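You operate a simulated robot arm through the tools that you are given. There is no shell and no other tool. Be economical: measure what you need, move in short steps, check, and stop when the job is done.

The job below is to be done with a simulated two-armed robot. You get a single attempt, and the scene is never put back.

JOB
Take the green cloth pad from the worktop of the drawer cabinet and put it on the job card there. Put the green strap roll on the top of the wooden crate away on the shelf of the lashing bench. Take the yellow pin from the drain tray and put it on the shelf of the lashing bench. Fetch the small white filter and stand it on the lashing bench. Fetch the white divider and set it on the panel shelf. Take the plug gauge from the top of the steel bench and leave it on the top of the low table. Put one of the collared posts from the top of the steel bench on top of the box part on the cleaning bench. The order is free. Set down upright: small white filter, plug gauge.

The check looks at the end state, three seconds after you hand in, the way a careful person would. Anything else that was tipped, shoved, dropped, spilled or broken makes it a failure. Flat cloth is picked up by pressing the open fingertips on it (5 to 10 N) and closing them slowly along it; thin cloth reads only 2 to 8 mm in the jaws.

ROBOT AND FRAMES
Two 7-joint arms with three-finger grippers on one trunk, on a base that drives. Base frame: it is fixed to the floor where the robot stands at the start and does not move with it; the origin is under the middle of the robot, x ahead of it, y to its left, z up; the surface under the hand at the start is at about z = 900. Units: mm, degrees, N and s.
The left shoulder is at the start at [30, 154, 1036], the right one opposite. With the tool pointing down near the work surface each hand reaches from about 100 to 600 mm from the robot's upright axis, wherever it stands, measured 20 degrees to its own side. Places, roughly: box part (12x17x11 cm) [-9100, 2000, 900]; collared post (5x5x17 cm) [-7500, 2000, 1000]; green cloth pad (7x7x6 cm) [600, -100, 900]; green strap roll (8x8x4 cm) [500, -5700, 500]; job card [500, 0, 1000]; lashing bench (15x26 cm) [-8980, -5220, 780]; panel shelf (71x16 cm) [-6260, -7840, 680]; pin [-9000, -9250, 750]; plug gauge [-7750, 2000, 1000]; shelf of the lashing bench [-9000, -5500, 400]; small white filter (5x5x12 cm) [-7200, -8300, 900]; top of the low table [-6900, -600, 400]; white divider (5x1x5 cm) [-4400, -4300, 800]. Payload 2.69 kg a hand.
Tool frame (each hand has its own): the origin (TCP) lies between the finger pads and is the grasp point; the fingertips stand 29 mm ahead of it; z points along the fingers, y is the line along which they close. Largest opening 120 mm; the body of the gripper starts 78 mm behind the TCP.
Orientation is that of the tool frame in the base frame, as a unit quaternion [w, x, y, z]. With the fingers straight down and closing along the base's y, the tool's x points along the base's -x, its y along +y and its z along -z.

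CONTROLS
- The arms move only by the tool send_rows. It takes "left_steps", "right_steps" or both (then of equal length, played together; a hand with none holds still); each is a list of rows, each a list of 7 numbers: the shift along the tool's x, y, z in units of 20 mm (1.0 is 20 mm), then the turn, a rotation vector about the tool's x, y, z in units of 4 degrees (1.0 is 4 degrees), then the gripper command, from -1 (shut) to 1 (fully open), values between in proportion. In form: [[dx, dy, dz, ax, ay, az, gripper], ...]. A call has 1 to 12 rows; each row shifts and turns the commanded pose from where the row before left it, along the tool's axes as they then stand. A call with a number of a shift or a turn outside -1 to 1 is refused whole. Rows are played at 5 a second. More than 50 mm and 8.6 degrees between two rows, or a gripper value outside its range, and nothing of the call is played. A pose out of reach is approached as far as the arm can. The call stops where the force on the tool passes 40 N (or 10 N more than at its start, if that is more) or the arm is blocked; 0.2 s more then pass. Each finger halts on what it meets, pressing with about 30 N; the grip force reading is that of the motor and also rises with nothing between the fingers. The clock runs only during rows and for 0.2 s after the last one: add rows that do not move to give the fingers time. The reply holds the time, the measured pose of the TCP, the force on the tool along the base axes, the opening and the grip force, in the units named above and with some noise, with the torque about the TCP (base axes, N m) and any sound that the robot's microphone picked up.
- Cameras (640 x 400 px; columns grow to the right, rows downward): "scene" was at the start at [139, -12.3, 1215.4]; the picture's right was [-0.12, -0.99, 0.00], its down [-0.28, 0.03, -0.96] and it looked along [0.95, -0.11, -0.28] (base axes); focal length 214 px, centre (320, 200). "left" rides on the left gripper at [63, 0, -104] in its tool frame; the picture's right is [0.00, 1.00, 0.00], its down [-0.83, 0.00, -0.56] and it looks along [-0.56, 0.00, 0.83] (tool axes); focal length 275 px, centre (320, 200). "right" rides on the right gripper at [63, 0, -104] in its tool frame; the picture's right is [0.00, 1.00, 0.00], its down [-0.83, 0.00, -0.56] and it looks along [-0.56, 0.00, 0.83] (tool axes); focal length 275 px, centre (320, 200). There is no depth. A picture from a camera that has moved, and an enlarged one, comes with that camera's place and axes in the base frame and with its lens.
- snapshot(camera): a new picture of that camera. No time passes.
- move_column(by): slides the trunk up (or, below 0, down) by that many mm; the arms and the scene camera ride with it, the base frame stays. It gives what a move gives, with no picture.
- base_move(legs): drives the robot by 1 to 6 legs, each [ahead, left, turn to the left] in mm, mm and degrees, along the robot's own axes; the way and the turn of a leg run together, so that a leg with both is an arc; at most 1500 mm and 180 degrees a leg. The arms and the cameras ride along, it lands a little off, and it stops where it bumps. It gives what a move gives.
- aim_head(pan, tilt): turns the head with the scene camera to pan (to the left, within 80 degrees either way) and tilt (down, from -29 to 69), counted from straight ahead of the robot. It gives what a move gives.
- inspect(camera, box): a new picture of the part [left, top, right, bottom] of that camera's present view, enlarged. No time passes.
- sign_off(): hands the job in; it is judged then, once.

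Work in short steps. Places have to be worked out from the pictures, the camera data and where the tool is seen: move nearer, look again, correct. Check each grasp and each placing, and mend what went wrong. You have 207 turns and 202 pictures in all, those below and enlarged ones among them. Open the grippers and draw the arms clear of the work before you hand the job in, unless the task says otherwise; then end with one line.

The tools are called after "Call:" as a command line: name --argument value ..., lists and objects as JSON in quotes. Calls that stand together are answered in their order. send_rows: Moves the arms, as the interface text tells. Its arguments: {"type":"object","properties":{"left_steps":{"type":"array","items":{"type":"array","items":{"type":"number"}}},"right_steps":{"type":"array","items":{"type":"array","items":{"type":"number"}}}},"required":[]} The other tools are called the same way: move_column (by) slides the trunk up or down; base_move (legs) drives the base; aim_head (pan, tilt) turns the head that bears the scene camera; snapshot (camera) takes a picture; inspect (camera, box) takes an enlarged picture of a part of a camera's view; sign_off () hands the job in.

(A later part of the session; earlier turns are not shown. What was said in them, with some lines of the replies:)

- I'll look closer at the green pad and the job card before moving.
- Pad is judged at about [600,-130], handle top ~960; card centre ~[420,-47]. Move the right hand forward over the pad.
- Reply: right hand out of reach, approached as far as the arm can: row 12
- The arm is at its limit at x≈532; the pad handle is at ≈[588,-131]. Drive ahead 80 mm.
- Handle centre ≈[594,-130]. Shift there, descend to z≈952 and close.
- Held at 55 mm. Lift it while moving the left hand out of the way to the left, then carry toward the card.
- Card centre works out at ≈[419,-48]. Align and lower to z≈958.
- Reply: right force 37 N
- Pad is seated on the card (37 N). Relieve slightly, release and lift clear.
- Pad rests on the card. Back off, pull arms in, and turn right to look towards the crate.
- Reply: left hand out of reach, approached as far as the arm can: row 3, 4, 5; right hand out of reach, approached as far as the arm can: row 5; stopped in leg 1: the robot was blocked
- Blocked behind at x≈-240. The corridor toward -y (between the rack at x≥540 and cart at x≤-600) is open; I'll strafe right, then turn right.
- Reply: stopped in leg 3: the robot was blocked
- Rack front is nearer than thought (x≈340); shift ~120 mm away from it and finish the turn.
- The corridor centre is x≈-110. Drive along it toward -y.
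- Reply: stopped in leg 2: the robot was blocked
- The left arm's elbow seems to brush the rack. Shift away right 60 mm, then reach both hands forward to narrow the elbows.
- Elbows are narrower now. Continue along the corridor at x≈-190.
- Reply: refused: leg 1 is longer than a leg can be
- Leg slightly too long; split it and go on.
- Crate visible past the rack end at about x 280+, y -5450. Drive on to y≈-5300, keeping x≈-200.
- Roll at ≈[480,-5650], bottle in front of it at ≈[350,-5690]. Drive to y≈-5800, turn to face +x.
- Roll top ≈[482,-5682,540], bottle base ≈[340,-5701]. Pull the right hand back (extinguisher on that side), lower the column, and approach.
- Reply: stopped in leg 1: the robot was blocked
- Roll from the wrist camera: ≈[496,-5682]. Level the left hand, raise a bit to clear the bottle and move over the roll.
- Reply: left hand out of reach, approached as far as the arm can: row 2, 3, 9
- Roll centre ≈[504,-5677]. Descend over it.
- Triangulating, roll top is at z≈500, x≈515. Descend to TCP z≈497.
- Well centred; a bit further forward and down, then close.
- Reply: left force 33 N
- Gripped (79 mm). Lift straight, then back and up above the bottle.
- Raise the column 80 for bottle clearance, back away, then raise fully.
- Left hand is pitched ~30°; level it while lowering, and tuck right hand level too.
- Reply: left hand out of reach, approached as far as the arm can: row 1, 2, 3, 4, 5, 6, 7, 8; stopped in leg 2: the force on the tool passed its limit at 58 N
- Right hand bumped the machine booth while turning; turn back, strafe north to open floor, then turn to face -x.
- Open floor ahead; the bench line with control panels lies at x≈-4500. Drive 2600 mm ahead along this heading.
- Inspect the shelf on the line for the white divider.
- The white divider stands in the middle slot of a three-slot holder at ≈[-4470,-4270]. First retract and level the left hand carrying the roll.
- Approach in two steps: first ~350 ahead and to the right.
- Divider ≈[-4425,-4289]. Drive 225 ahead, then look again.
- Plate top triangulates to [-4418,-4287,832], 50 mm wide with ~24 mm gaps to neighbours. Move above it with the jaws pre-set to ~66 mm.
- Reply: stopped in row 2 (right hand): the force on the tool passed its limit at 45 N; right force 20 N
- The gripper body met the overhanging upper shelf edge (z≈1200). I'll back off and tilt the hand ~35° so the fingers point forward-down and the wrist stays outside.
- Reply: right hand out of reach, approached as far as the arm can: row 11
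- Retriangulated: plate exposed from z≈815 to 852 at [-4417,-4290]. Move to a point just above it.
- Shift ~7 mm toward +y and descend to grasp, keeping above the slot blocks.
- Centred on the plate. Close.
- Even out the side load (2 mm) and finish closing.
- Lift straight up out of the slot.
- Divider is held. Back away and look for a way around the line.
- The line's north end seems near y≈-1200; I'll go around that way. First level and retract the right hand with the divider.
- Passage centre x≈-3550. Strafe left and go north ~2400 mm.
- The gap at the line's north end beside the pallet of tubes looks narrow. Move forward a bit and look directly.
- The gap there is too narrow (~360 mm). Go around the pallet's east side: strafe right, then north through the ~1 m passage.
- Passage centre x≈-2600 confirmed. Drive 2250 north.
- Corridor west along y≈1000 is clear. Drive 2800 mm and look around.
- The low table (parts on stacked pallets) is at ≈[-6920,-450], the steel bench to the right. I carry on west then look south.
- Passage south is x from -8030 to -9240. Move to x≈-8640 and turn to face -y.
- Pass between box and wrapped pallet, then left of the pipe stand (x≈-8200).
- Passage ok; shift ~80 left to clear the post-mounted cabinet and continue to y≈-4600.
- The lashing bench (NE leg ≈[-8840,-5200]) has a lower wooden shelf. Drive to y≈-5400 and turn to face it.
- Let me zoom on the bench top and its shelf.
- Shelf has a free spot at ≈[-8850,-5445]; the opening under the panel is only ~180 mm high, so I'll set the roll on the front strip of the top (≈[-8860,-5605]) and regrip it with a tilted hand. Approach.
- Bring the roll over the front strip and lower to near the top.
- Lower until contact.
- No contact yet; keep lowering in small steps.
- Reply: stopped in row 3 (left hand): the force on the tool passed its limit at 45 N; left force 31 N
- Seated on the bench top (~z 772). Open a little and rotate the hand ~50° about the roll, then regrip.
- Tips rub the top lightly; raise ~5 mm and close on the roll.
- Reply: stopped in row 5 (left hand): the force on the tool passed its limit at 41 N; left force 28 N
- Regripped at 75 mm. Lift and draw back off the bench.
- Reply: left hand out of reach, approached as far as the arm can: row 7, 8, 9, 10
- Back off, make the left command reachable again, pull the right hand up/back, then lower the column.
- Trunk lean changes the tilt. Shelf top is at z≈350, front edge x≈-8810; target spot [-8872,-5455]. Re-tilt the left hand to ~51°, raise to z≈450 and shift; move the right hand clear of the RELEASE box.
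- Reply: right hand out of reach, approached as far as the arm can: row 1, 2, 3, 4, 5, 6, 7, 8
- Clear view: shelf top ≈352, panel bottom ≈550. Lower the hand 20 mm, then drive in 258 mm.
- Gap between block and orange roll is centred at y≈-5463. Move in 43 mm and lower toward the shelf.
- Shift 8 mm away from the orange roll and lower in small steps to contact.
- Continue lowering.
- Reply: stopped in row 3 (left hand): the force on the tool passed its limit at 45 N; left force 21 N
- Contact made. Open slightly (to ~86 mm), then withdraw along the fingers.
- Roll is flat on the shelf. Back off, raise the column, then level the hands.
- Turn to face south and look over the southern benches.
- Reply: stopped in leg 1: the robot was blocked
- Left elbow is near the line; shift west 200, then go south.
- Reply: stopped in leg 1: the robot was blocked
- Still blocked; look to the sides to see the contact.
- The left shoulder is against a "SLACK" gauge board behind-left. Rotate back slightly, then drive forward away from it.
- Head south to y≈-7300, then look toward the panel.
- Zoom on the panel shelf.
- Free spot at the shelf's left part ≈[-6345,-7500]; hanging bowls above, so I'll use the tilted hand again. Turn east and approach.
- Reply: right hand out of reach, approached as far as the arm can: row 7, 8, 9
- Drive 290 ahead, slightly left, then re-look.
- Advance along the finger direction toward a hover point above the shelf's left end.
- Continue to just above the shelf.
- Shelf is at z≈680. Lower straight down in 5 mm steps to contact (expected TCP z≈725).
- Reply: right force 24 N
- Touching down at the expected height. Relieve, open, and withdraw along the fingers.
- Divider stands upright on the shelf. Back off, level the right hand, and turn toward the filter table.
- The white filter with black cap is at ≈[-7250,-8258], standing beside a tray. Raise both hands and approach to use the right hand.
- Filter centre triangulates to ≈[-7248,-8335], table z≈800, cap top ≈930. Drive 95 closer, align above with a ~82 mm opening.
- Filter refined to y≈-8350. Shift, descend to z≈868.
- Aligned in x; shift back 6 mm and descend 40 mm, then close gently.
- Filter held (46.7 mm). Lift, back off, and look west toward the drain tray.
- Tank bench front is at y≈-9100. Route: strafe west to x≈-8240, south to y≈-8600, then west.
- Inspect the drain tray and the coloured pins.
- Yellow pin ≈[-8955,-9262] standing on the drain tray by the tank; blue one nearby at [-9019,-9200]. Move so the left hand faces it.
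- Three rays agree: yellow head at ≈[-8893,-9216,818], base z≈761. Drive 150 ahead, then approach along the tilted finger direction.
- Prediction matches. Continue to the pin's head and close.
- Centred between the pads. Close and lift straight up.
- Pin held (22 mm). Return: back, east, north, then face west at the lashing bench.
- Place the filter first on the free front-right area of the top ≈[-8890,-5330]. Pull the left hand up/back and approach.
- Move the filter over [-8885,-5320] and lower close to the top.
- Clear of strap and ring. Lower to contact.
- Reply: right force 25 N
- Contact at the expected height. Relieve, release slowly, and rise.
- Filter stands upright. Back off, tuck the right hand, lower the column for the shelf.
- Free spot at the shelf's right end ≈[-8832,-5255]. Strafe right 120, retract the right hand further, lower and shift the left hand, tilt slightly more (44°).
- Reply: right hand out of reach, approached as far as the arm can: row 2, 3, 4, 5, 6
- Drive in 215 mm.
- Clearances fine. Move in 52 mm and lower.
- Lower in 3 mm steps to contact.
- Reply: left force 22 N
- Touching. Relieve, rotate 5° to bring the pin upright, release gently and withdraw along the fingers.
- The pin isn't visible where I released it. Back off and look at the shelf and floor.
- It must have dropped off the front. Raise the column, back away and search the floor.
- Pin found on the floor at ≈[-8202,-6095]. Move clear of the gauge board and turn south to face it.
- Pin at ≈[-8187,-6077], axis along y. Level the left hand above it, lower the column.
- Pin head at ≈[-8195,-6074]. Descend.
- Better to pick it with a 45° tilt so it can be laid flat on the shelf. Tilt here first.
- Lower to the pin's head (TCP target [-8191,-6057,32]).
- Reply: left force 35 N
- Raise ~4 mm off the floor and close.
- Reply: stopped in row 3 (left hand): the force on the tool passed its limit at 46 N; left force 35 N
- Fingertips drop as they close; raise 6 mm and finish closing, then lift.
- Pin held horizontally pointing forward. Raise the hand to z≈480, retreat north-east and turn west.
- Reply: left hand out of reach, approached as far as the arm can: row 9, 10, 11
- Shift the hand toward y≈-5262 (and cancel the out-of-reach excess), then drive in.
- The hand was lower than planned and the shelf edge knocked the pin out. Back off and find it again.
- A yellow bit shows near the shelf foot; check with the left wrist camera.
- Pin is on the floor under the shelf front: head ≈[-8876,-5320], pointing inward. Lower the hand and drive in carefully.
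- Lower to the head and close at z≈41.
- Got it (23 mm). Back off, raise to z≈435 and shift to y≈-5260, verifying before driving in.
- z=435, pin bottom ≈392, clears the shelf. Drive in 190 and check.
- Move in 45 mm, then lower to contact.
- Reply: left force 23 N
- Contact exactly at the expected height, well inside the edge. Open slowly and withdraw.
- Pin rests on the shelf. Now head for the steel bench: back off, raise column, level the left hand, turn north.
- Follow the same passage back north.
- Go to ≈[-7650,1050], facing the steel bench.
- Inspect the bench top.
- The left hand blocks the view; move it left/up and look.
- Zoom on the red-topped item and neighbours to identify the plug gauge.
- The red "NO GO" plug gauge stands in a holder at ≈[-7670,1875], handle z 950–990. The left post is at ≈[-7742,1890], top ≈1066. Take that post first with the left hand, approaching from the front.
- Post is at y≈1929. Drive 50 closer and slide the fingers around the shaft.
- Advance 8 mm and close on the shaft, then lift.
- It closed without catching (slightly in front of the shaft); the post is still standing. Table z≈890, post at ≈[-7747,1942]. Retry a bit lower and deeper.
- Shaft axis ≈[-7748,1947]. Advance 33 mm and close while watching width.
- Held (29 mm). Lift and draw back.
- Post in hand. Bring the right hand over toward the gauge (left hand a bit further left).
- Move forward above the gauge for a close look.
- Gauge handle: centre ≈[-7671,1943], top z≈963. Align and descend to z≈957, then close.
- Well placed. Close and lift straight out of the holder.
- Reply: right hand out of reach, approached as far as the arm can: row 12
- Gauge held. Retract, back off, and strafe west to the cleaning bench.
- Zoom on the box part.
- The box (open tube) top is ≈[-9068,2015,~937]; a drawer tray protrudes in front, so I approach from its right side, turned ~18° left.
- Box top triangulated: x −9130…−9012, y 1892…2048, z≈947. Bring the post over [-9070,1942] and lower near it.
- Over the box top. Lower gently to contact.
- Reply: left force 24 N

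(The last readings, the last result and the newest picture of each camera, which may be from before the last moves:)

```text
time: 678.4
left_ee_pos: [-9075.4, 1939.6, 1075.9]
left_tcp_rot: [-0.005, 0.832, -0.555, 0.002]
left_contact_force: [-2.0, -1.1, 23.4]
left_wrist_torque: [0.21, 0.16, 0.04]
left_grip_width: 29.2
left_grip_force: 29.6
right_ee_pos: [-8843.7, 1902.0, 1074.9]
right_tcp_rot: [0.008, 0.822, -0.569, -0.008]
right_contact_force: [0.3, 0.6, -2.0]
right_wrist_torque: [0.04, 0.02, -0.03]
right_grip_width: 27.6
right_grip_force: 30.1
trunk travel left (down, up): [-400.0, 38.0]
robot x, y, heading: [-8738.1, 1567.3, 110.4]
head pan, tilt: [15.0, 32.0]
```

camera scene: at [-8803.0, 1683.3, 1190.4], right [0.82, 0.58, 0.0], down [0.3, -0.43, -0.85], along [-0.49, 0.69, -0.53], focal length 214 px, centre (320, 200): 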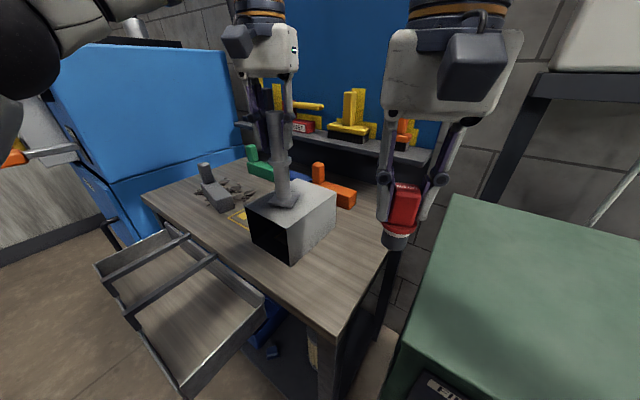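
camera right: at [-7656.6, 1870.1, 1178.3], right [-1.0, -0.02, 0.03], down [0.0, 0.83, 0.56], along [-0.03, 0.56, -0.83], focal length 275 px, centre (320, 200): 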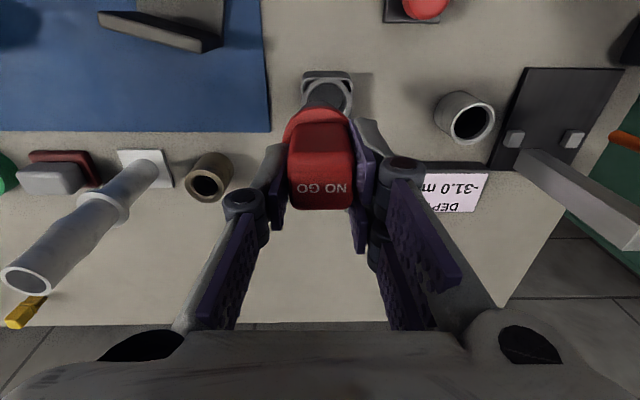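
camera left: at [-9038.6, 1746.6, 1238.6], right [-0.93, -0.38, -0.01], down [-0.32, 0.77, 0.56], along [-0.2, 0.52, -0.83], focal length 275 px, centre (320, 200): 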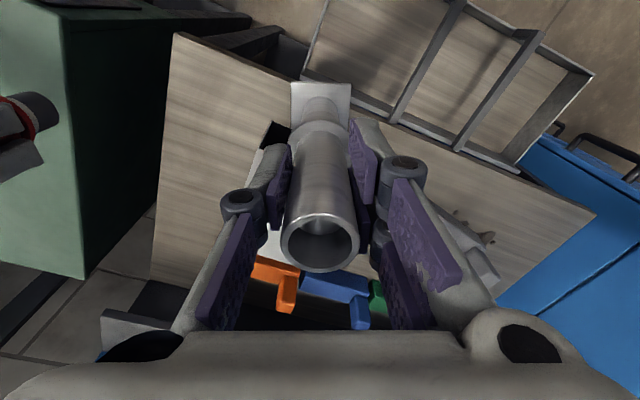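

Contact (23 N) at z=1076 as expected. Relieve, release, and rise clear of the post.

Call:
send_rows --left_steps '[[0, 0, -0.1, 0, 0, 0, -0.75], [0, 0, 0, 0, 0, 0, -0.5], [0, 0, 0, 0, 0, 0, -0.3], [0, 0, 0, 0, 0, 0, 0], [0, 0, 0, 0, 0, 0, 0.1], [1, 0, 0, 0, 0, 0, 0.1], [1, 0, 0, 0, 0, 0, 0.1], [1, 0, 0, 0, 0, 0, 0.1], [1, 0, 0, 0, 0, 0, 0.1], [1, 0, 0, 0, 0, 0, 0.1], [1, 0, 0, 0, 0, 0, 0.1]]'

Call:
snapshot --camera "scene"

```text
time: 680.8
left_ee_pos: [-9030.6, 1829.6, 1080.0]
left_tcp_rot: [-0.003, 0.832, -0.555, 0.002]
left_contact_force: [0.4, 0.7, 0.3]
left_wrist_torque: [0.0, 0.03, 0.01]
left_grip_width: 66.2
left_grip_force: 0.0
right_ee_pos: [-8844.4, 1903.0, 1074.4]
right_tcp_rot: [0.009, 0.822, -0.569, -0.009]
right_contact_force: [0.4, -0.7, -0.9]
right_wrist_torque: [0.01, 0.0, -0.02]
right_grip_width: 27.6
right_grip_force: 30.3
trunk travel left (down, up): [-400.0, 38.0]
robot x, y, heading: [-8733.7, 1565.5, 110.1]
head pan, tilt: [15.0, 32.0]
```

```text
8 pictures are left
camera scene: at [-8802.8, 1682.8, 1190.5], right [0.82, 0.58, 0.0], down [0.3, -0.43, -0.85], along [-0.49, 0.69, -0.53], focal length 214 px, centre (320, 200)
```

scene: 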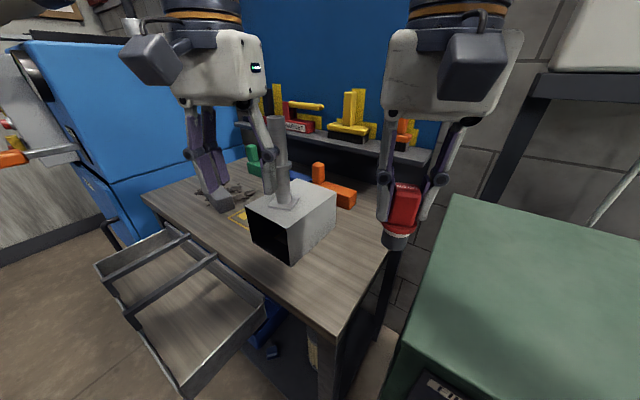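

Post stands on the box. Carry the gauge to the low table: back off, turn south, strafe east.

Call:
base_move --legs '[[-600, 0, 0], [0, 0, 160], [0, 1450, 0], [0, 150, 0], [300, 0, 0]]'

Call:
aim_head --pan -5 --tilt 35

Call:
snapshot --camera "scene"

```text
time: 704.5
left_ee_pos: [-6749.3, 454.9, 1077.7]
left_tcp_rot: [-0.003, 0.67, 0.743, -0.003]
left_contact_force: [-1.4, -0.5, -0.4]
left_wrist_torque: [0.01, 0.0, 0.0]
left_grip_width: 66.0
left_grip_force: 0.1
right_ee_pos: [-6949.2, 438.1, 1074.2]
right_tcp_rot: [0.009, 0.681, 0.732, 0.008]
right_contact_force: [-0.9, -1.0, -1.9]
right_wrist_torque: [0.02, 0.0, 0.04]
right_grip_width: 27.7
right_grip_force: 30.4
trunk travel left (down, up): [-400.0, 38.0]
robot x, y, heading: [-6957.3, 789.9, -86.6]
head pan, tilt: [15.0, 32.0]
```

```text
time: 705.3
left_ee_pos: [-6749.0, 453.6, 1080.1]
left_tcp_rot: [-0.003, 0.67, 0.743, -0.004]
left_contact_force: [0.7, -0.6, 0.3]
left_wrist_torque: [-0.03, 0.0, 0.0]
left_grip_width: 66.0
left_grip_force: 0.0
right_ee_pos: [-6948.4, 437.3, 1074.9]
right_tcp_rot: [0.009, 0.682, 0.731, 0.008]
right_contact_force: [1.1, -0.7, -1.9]
right_wrist_torque: [-0.01, 0.02, 0.01]
right_grip_width: 27.5
right_grip_force: 29.9
trunk travel left (down, up): [-400.0, 38.0]
robot x, y, heading: [-6957.8, 791.1, -86.6]
head pan, tilt: [-5.0, 35.0]
```

```text
7 pictures are left
camera scene: at [-6954.2, 654.3, 1185.8], right [-1.0, 0.03, 0.0], down [0.01, 0.57, -0.82], along [-0.02, -0.82, -0.57], focal length 214 px, centre (320, 200)
```

scene: 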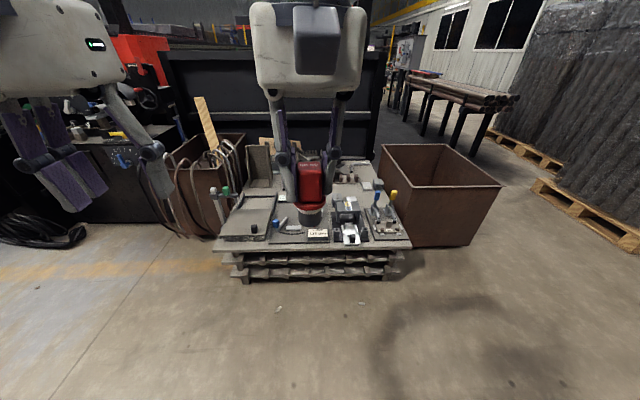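

Zoom on the low table's top to find a free spot.

Call:
inspect --camera "scene" --box '[205, 150, 425, 270]'

```text
2.91 times, centred on (315, 210) of scene
camera zoom: at [-6954.2, 654.3, 1185.8], right [-1.0, 0.03, 0.0], down [0.01, 0.57, -0.82], along [-0.02, -0.82, -0.57], focal length 624 px, centre (334, 171)
```

zoom: 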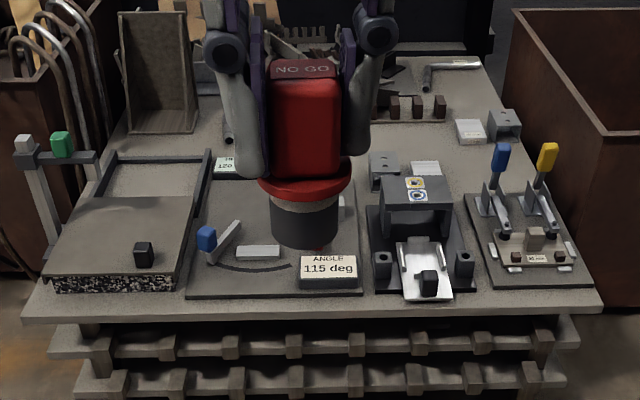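

Crowded; the best free patch seems ≈[-7300,-470] behind the lever plate. Move nearer and use the right wrist camera from above.

Call:
base_move --legs '[[0, -160, -3.4], [480, 0, 0]]'

Call:
snapshot --camera "right"

```text
time: 709.6
left_ee_pos: [-6922.4, -44.4, 1078.1]
left_tcp_rot: [-0.003, 0.69, 0.724, -0.003]
left_contact_force: [0.0, 0.3, -0.3]
left_wrist_torque: [0.03, -0.03, -0.01]
left_grip_width: 66.1
left_grip_force: 0.0
right_ee_pos: [-7120.6, -50.2, 1074.8]
right_tcp_rot: [0.009, 0.703, 0.711, 0.008]
right_contact_force: [0.2, -0.6, -1.3]
right_wrist_torque: [0.0, 0.0, 0.01]
right_grip_width: 27.7
right_grip_force: 29.9
trunk travel left (down, up): [-400.0, 38.0]
robot x, y, heading: [-7109.1, 306.2, -89.7]
head pan, tilt: [-5.0, 35.0]
```

```text
5 pictures are left
camera right: at [-7124.8, 13.5, 1176.9], right [1.0, 0.02, 0.02], down [0.0, -0.83, 0.56], along [0.03, -0.56, -0.83], focal length 275 px, centre (320, 200)
```

right: 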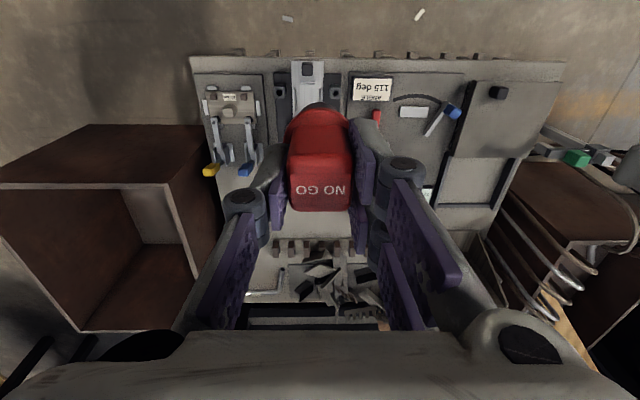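

Free patch ≈[-7320,-455] is within reach at low column. Lower the column and approach.

Call:
move_column --by -395

Call:
base_move --legs '[[130, -66, 0]]'

```text
time: 712.6
left_ee_pos: [-6921.0, -76.7, 690.4]
left_tcp_rot: [-0.039, 0.69, 0.722, 0.034]
left_contact_force: [-0.1, 1.2, 0.3]
left_wrist_torque: [-0.05, -0.01, -0.02]
left_grip_width: 66.0
left_grip_force: 0.0
right_ee_pos: [-7122.3, -58.1, 716.3]
right_tcp_rot: [0.002, 0.711, 0.704, 0.012]
right_contact_force: [0.7, 0.2, -1.7]
right_wrist_torque: [-0.04, -0.03, -0.01]
right_grip_width: 27.9
right_grip_force: 30.2
trunk travel left (down, up): [-47.0, 391.0]
robot x, y, heading: [-7106.5, 301.1, -89.6]
head pan, tilt: [-5.0, 35.0]
stopped: the force on the tool passed its limit at 58 N (the readings are from after the stop); the commanded pose is now the measured one
```

```text
time: 714.0
left_ee_pos: [-6987.8, -208.3, 690.3]
left_tcp_rot: [-0.039, 0.689, 0.723, 0.033]
left_contact_force: [0.1, -1.1, 0.3]
left_wrist_torque: [0.02, 0.01, -0.02]
left_grip_width: 66.0
left_grip_force: 0.0
right_ee_pos: [-7188.9, -189.7, 717.7]
right_tcp_rot: [0.004, 0.71, 0.704, 0.012]
right_contact_force: [0.4, -0.4, -1.4]
right_wrist_torque: [-0.01, 0.0, -0.01]
right_grip_width: 27.7
right_grip_force: 30.0
trunk travel left (down, up): [-47.0, 391.0]
robot x, y, heading: [-7174.0, 171.6, -90.1]
head pan, tilt: [-5.0, 35.0]
```

Column stopped slightly early on a brief force. Spread the left hand away and bring the right hand out over the patch.

Call:
send_rows --left_steps '[[0, 1, -0.5, 0, 0, 0, 0.1], [0, 1, -0.5, 0, 0, 0, 0.1], [0, 1, -0.5, 0, 0, 0, 0.1], [0, 1, -0.5, 0, 0, 0, 0.1]]' --right_steps '[[0, -0.5, 0, 0, 0, 0, -0.75], [0, -0.5, 0, 0, 0, 0, -0.75], [0, -0.5, 0, 0, 0, 0, -0.75], [0, -0.5, 0, 0, 0, 0, -0.75]]'

Call:
base_move --legs '[[40, 0, 0]]'

Call:
send_rows --right_steps '[[-0.8, -0.37, 0.5, 0, 0, 0, -0.75], [-0.8, -0.37, 0.5, 0, 0, 0, -0.75], [-0.8, -0.37, 0.5, 0, 0, 0, -0.75], [-0.8, -0.37, 0.5, 0, 0, 0, -0.75], [-0.8, -0.37, 0.5, 0, 0, 0, -0.75], [-0.8, -0.37, 0.5, 0, 0, 0, -0.75], [-0.8, -0.37, 0.5, 0, 0, 0, -0.75], [-0.8, -0.37, 0.5, 0, 0, 0, -0.75], [-0.8, -0.37, 0.5, 0, 0, 0, -0.75], [-0.8, -0.37, 0.5, 0, 0, 0, -0.75], [-0.8, -0.37, 0.5, 0, 0, 0, -0.75], [-0.8, -0.37, 0.5, 0, 0, 0, -0.75]]'

Call:
snapshot --camera "right"

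```text
time: 715.0
left_ee_pos: [-6937.6, -210.0, 672.0]
left_tcp_rot: [-0.04, 0.689, 0.723, 0.033]
left_contact_force: [0.7, 0.7, -0.4]
left_wrist_torque: [-0.01, 0.0, 0.0]
left_grip_width: 65.8
left_grip_force: 0.2
left hand out of reach, approached as far as the arm can: row 1, 2, 3, 4
right_ee_pos: [-7229.9, -187.5, 715.9]
right_tcp_rot: [0.003, 0.71, 0.704, 0.012]
right_contact_force: [-0.6, -0.3, -1.4]
right_wrist_torque: [-0.04, 0.02, 0.01]
right_grip_width: 27.7
right_grip_force: 30.3
trunk travel left (down, up): [-47.0, 391.0]
robot x, y, heading: [-7172.3, 167.5, -89.7]
head pan, tilt: [-5.0, 35.0]
```

```text
time: 715.9
left_ee_pos: [-6936.8, -251.7, 671.4]
left_tcp_rot: [-0.04, 0.689, 0.723, 0.032]
left_contact_force: [-0.2, -0.4, 0.6]
left_wrist_torque: [0.02, -0.02, 0.01]
left_grip_width: 66.0
left_grip_force: 0.1
right_ee_pos: [-7229.1, -228.0, 716.4]
right_tcp_rot: [0.003, 0.71, 0.704, 0.012]
right_contact_force: [1.2, 0.5, -1.5]
right_wrist_torque: [0.0, -0.03, -0.01]
right_grip_width: 27.6
right_grip_force: 30.0
trunk travel left (down, up): [-47.0, 391.0]
robot x, y, heading: [-7175.7, 129.6, -90.1]
head pan, tilt: [-5.0, 35.0]
```

```text
time: 718.5
left_ee_pos: [-6936.7, -251.4, 671.8]
left_tcp_rot: [-0.04, 0.689, 0.723, 0.033]
left_contact_force: [0.1, -0.5, -0.7]
left_wrist_torque: [0.01, 0.01, 0.02]
left_grip_width: 65.8
left_grip_force: 0.1
right_ee_pos: [-7317.5, -418.4, 592.3]
right_tcp_rot: [0.003, 0.71, 0.704, 0.012]
right_contact_force: [0.4, -0.4, -1.6]
right_wrist_torque: [-0.01, 0.0, 0.02]
right_grip_width: 27.4
right_grip_force: 29.8
trunk travel left (down, up): [-47.0, 391.0]
robot x, y, heading: [-7174.5, 126.5, -89.7]
head pan, tilt: [-5.0, 35.0]
```

```text
4 pictures are left
camera right: at [-7319.4, -356.9, 695.8], right [1.0, 0.0, 0.02], down [-0.01, -0.84, 0.55], along [0.02, -0.55, -0.84], focal length 275 px, centre (320, 200)
```

right: 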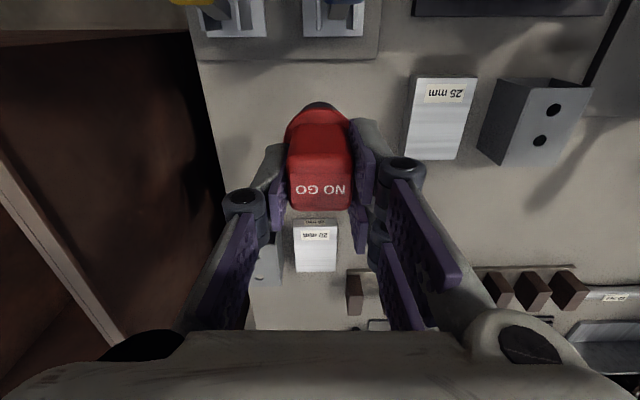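

Landing spot is free; go 22 mm deeper and lower.

Call:
send_rows --right_steps '[[-0.55, 0, 0.5, 0, 0, 0, -0.75], [-0.55, 0, 0.8, 0, 0, 0, -0.75], [0, 0, 0.8, 0, 0, 0, -0.75], [0, 0, 0.8, 0, 0, 0, -0.75], [0, 0, 0.8, 0, 0, 0, -0.75]]'

Call:
inspect --camera "right" --box '[160, 0, 500, 330]'

```text
time: 719.7
left_ee_pos: [-6935.7, -249.6, 671.2]
left_tcp_rot: [-0.04, 0.69, 0.722, 0.033]
left_contact_force: [-0.9, -0.1, -0.3]
left_wrist_torque: [0.02, -0.01, -0.02]
left_grip_width: 65.9
left_grip_force: 0.0
right_ee_pos: [-7315.9, -440.1, 516.9]
right_tcp_rot: [0.004, 0.711, 0.704, 0.011]
right_contact_force: [-0.6, 0.1, -2.2]
right_wrist_torque: [-0.03, 0.0, -0.03]
right_grip_width: 27.6
right_grip_force: 29.6
trunk travel left (down, up): [-47.0, 391.0]
robot x, y, heading: [-7175.9, 126.4, -89.8]
head pan, tilt: [-5.0, 35.0]
```

```text
1.21 times, centred on (330, 165) of right
camera zoom: at [-7317.8, -378.5, 620.5], right [1.0, 0.0, 0.02], down [-0.02, -0.84, 0.55], along [0.01, -0.55, -0.84], focal length 334 px, centre (308, 242)
```

zoom: 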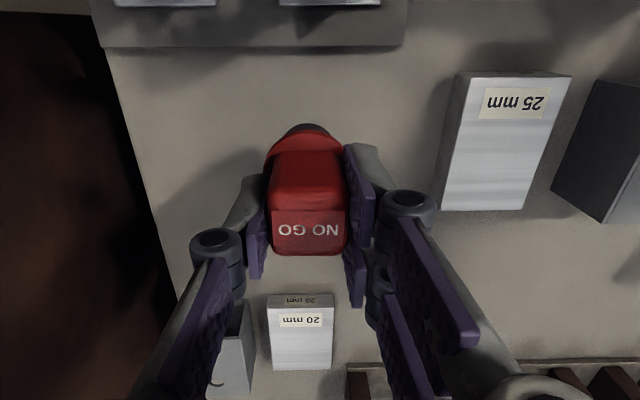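

Clear around. Lower slowly to contact.

Call:
send_rows --right_steps '[[0, 0, 0.5, 0, 0, 0, -0.75], [0, 0, 0.5, 0, 0, 0, -0.75], [0, 0, 0.4, 0, 0, 0, -0.75], [0, 0, 0.2, 0, 0, 0, -0.75], [0, 0, 0.15, 0, 0, 0, -0.75], [0, 0, 0.15, 0, 0, 0, -0.75], [0, 0, 0.15, 0, 0, 0, -0.75], [0, 0, 0.15, 0, 0, 0, -0.75], [0, 0, 0.15, 0, 0, 0, -0.75]]'

```text
time: 721.7
left_ee_pos: [-6936.4, -251.9, 671.4]
left_tcp_rot: [-0.04, 0.689, 0.723, 0.034]
left_contact_force: [0.0, 0.4, -0.6]
left_wrist_torque: [-0.01, 0.01, -0.04]
left_grip_width: 66.0
left_grip_force: 0.0
right_ee_pos: [-7316.4, -436.3, 470.9]
right_tcp_rot: [0.003, 0.71, 0.704, 0.011]
right_contact_force: [0.4, -0.2, -1.5]
right_wrist_torque: [-0.01, 0.02, 0.02]
right_grip_width: 27.7
right_grip_force: 30.4
trunk travel left (down, up): [-47.0, 391.0]
robot x, y, heading: [-7174.2, 133.5, -89.6]
head pan, tilt: [-5.0, 35.0]
```

No contact yet at 471; continue in 3 mm steps.

Call:
send_rows --right_steps '[[0, 0, 0.15, 0, 0, 0, -0.75], [0, 0, 0.15, 0, 0, 0, -0.75], [0, 0, 0.15, 0, 0, 0, -0.75], [0, 0, 0.15, 0, 0, 0, -0.75], [0, 0, 0.15, 0, 0, 0, -0.75], [0, 0, 0.15, 0, 0, 0, -0.75], [0, 0, 0.15, 0, 0, 0, -0.75], [0, 0, 0.15, 0, 0, 0, -0.75]]'

```text
time: 723.5
left_ee_pos: [-6936.3, -250.1, 673.4]
left_tcp_rot: [-0.039, 0.689, 0.723, 0.032]
left_contact_force: [-0.1, 0.4, 0.2]
left_wrist_torque: [-0.01, 0.0, 0.01]
left_grip_width: 65.9
left_grip_force: 0.1
right_ee_pos: [-7313.4, -438.8, 449.0]
right_tcp_rot: [0.005, 0.71, 0.704, 0.01]
right_contact_force: [3.1, 3.6, 22.2]
right_wrist_torque: [0.18, -0.12, -0.01]
right_grip_width: 27.8
right_grip_force: 30.1
trunk travel left (down, up): [-47.0, 391.0]
robot x, y, heading: [-7176.4, 129.3, -89.9]
head pan, tilt: [-5.0, 35.0]
```

Contact. Relieve, open slowly and rise.

Call:
send_rows --right_steps '[[0, 0, -0.1, 0, 0, 0, -0.75], [0, 0, 0, 0, 0, 0, -0.5], [0, 0, 0, 0, 0, 0, -0.35], [0, 0, 0, 0, 0, 0, -0.2], [0, 0, 0, 0, 0, 0, -0.2], [0, 0, -0.5, 0, 0, 0, -0.2], [0, 0, -1, 0, 0, 0, -0.2], [0, 0, -1, 0, 0, 0, -0.2], [0, 0, -1, 0, 0, 0, -0.2], [0, 0, -1, 0, 0, 0, -0.2], [0, 0, -1, 0, 0, 0, -0.2]]'

Call:
snapshot --camera "right"

```text
time: 725.9
left_ee_pos: [-6937.4, -250.6, 671.7]
left_tcp_rot: [-0.039, 0.689, 0.723, 0.033]
left_contact_force: [-0.2, -0.5, -0.4]
left_wrist_torque: [0.02, 0.04, 0.0]
left_grip_width: 65.9
left_grip_force: 0.1
right_ee_pos: [-7317.2, -440.2, 559.8]
right_tcp_rot: [0.003, 0.71, 0.704, 0.011]
right_contact_force: [0.5, -0.5, 0.2]
right_wrist_torque: [0.03, -0.05, 0.01]
right_grip_width: 47.9
right_grip_force: 0.0
trunk travel left (down, up): [-47.0, 391.0]
robot x, y, heading: [-7176.4, 128.6, -89.8]
head pan, tilt: [-5.0, 35.0]
```

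```text
2 pictures are left
camera right: at [-7320.2, -378.2, 663.0], right [1.0, 0.0, 0.02], down [-0.01, -0.84, 0.55], along [0.02, -0.55, -0.84], focal length 275 px, centre (320, 200)
```

right: 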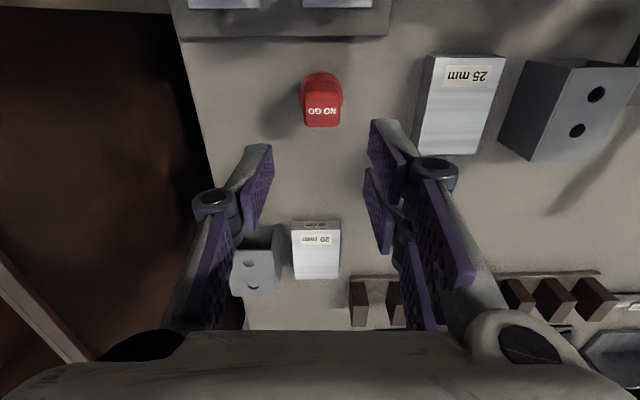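

Gauge stands upright. Draw the arms clear and back away.

Call:
send_rows --right_steps '[[0, 0, -1, 0, 0, 0, 0.5], [0, 0, -1, 0, 0, 0, 0.5], [0.5, 0, -1, 0, 0, 0, 0.5], [1, 0, -0.8, 0, 0, 0, 0.5], [1, 0, 0, 0, 0, 0, 1], [1, 0, 0, 0, 0, 0, 1], [1, 0, 0, 0, 0, 0, 1], [1, 0, 0, 0, 0, 0, 1]]'

Call:
base_move --legs '[[-500, 0, 0]]'

Call:
snapshot --camera "scene"

```text
time: 727.7
left_ee_pos: [-6936.4, -251.0, 673.2]
left_tcp_rot: [-0.038, 0.689, 0.723, 0.033]
left_contact_force: [-1.1, 0.3, 0.2]
left_wrist_torque: [0.03, 0.0, -0.04]
left_grip_width: 65.9
left_grip_force: 0.0
right_ee_pos: [-7320.0, -329.4, 636.6]
right_tcp_rot: [0.003, 0.71, 0.704, 0.011]
right_contact_force: [0.2, 0.6, 0.3]
right_wrist_torque: [0.0, 0.0, 0.03]
right_grip_width: 119.8
right_grip_force: 0.0
trunk travel left (down, up): [-47.0, 391.0]
robot x, y, heading: [-7176.8, 128.0, -89.8]
head pan, tilt: [-5.0, 35.0]
```

```text
time: 730.6
left_ee_pos: [-6942.1, 244.8, 671.9]
left_tcp_rot: [-0.039, 0.695, 0.717, 0.033]
left_contact_force: [-0.5, 0.6, 0.5]
left_wrist_torque: [-0.01, 0.01, 0.0]
left_grip_width: 66.0
left_grip_force: 0.1
right_ee_pos: [-7324.6, 172.7, 636.5]
right_tcp_rot: [0.003, 0.716, 0.698, 0.011]
right_contact_force: [-0.2, -1.0, -0.3]
right_wrist_torque: [0.0, 0.01, -0.02]
right_grip_width: 119.9
right_grip_force: 0.1
trunk travel left (down, up): [-47.0, 391.0]
robot x, y, heading: [-7172.5, 626.9, -90.4]
head pan, tilt: [-5.0, 35.0]
```

```text
1 pictures are left
camera scene: at [-7182.5, 365.3, 799.1], right [-0.99, 0.1, 0.0], down [0.06, 0.57, -0.82], along [-0.08, -0.81, -0.57], focal length 214 px, centre (320, 200)
```

scene: 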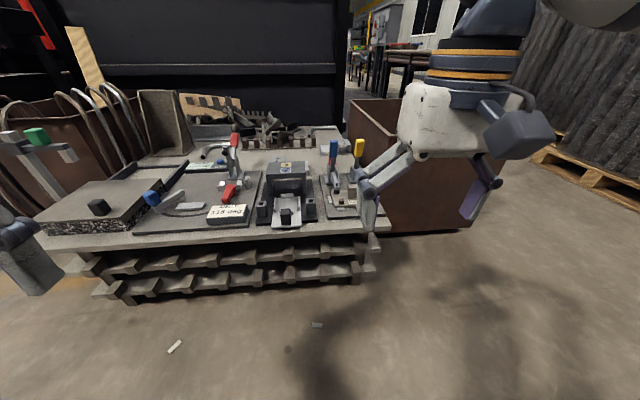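

All seven placements are done, both grippers are open and clear, so I am handing in.

Call:
send_rows --left_steps '[[0, 0, 0, 0, 0, 0, 1], [0, 0, 0, 0, 0, 0, 1]]'

Call:
sign_off

```text
time: 731.2
left_ee_pos: [-6941.8, 243.9, 671.9]
left_tcp_rot: [-0.04, 0.695, 0.717, 0.034]
left_contact_force: [0.3, -0.2, 0.0]
left_wrist_torque: [-0.01, -0.02, -0.02]
left_grip_width: 120.2
left_grip_force: 0.0
right_ee_pos: [-7324.4, 172.4, 637.2]
right_tcp_rot: [0.003, 0.716, 0.698, 0.011]
right_contact_force: [0.0, 1.2, -0.7]
right_wrist_torque: [0.02, 0.03, -0.01]
right_grip_width: 120.1
right_grip_force: 0.0
trunk travel left (down, up): [-47.0, 391.0]
robot x, y, heading: [-7171.2, 633.2, -90.6]
head pan, tilt: [-5.0, 35.0]
```

```text
The job is handed in.
```

All seven items were set down where asked and the job is handed in; the yellow pin fell to the floor twice before ending up lying on its shelf, the hands and base bumped fixed equipment several times, and the column stopped once on a 58 N contact I could not explain.
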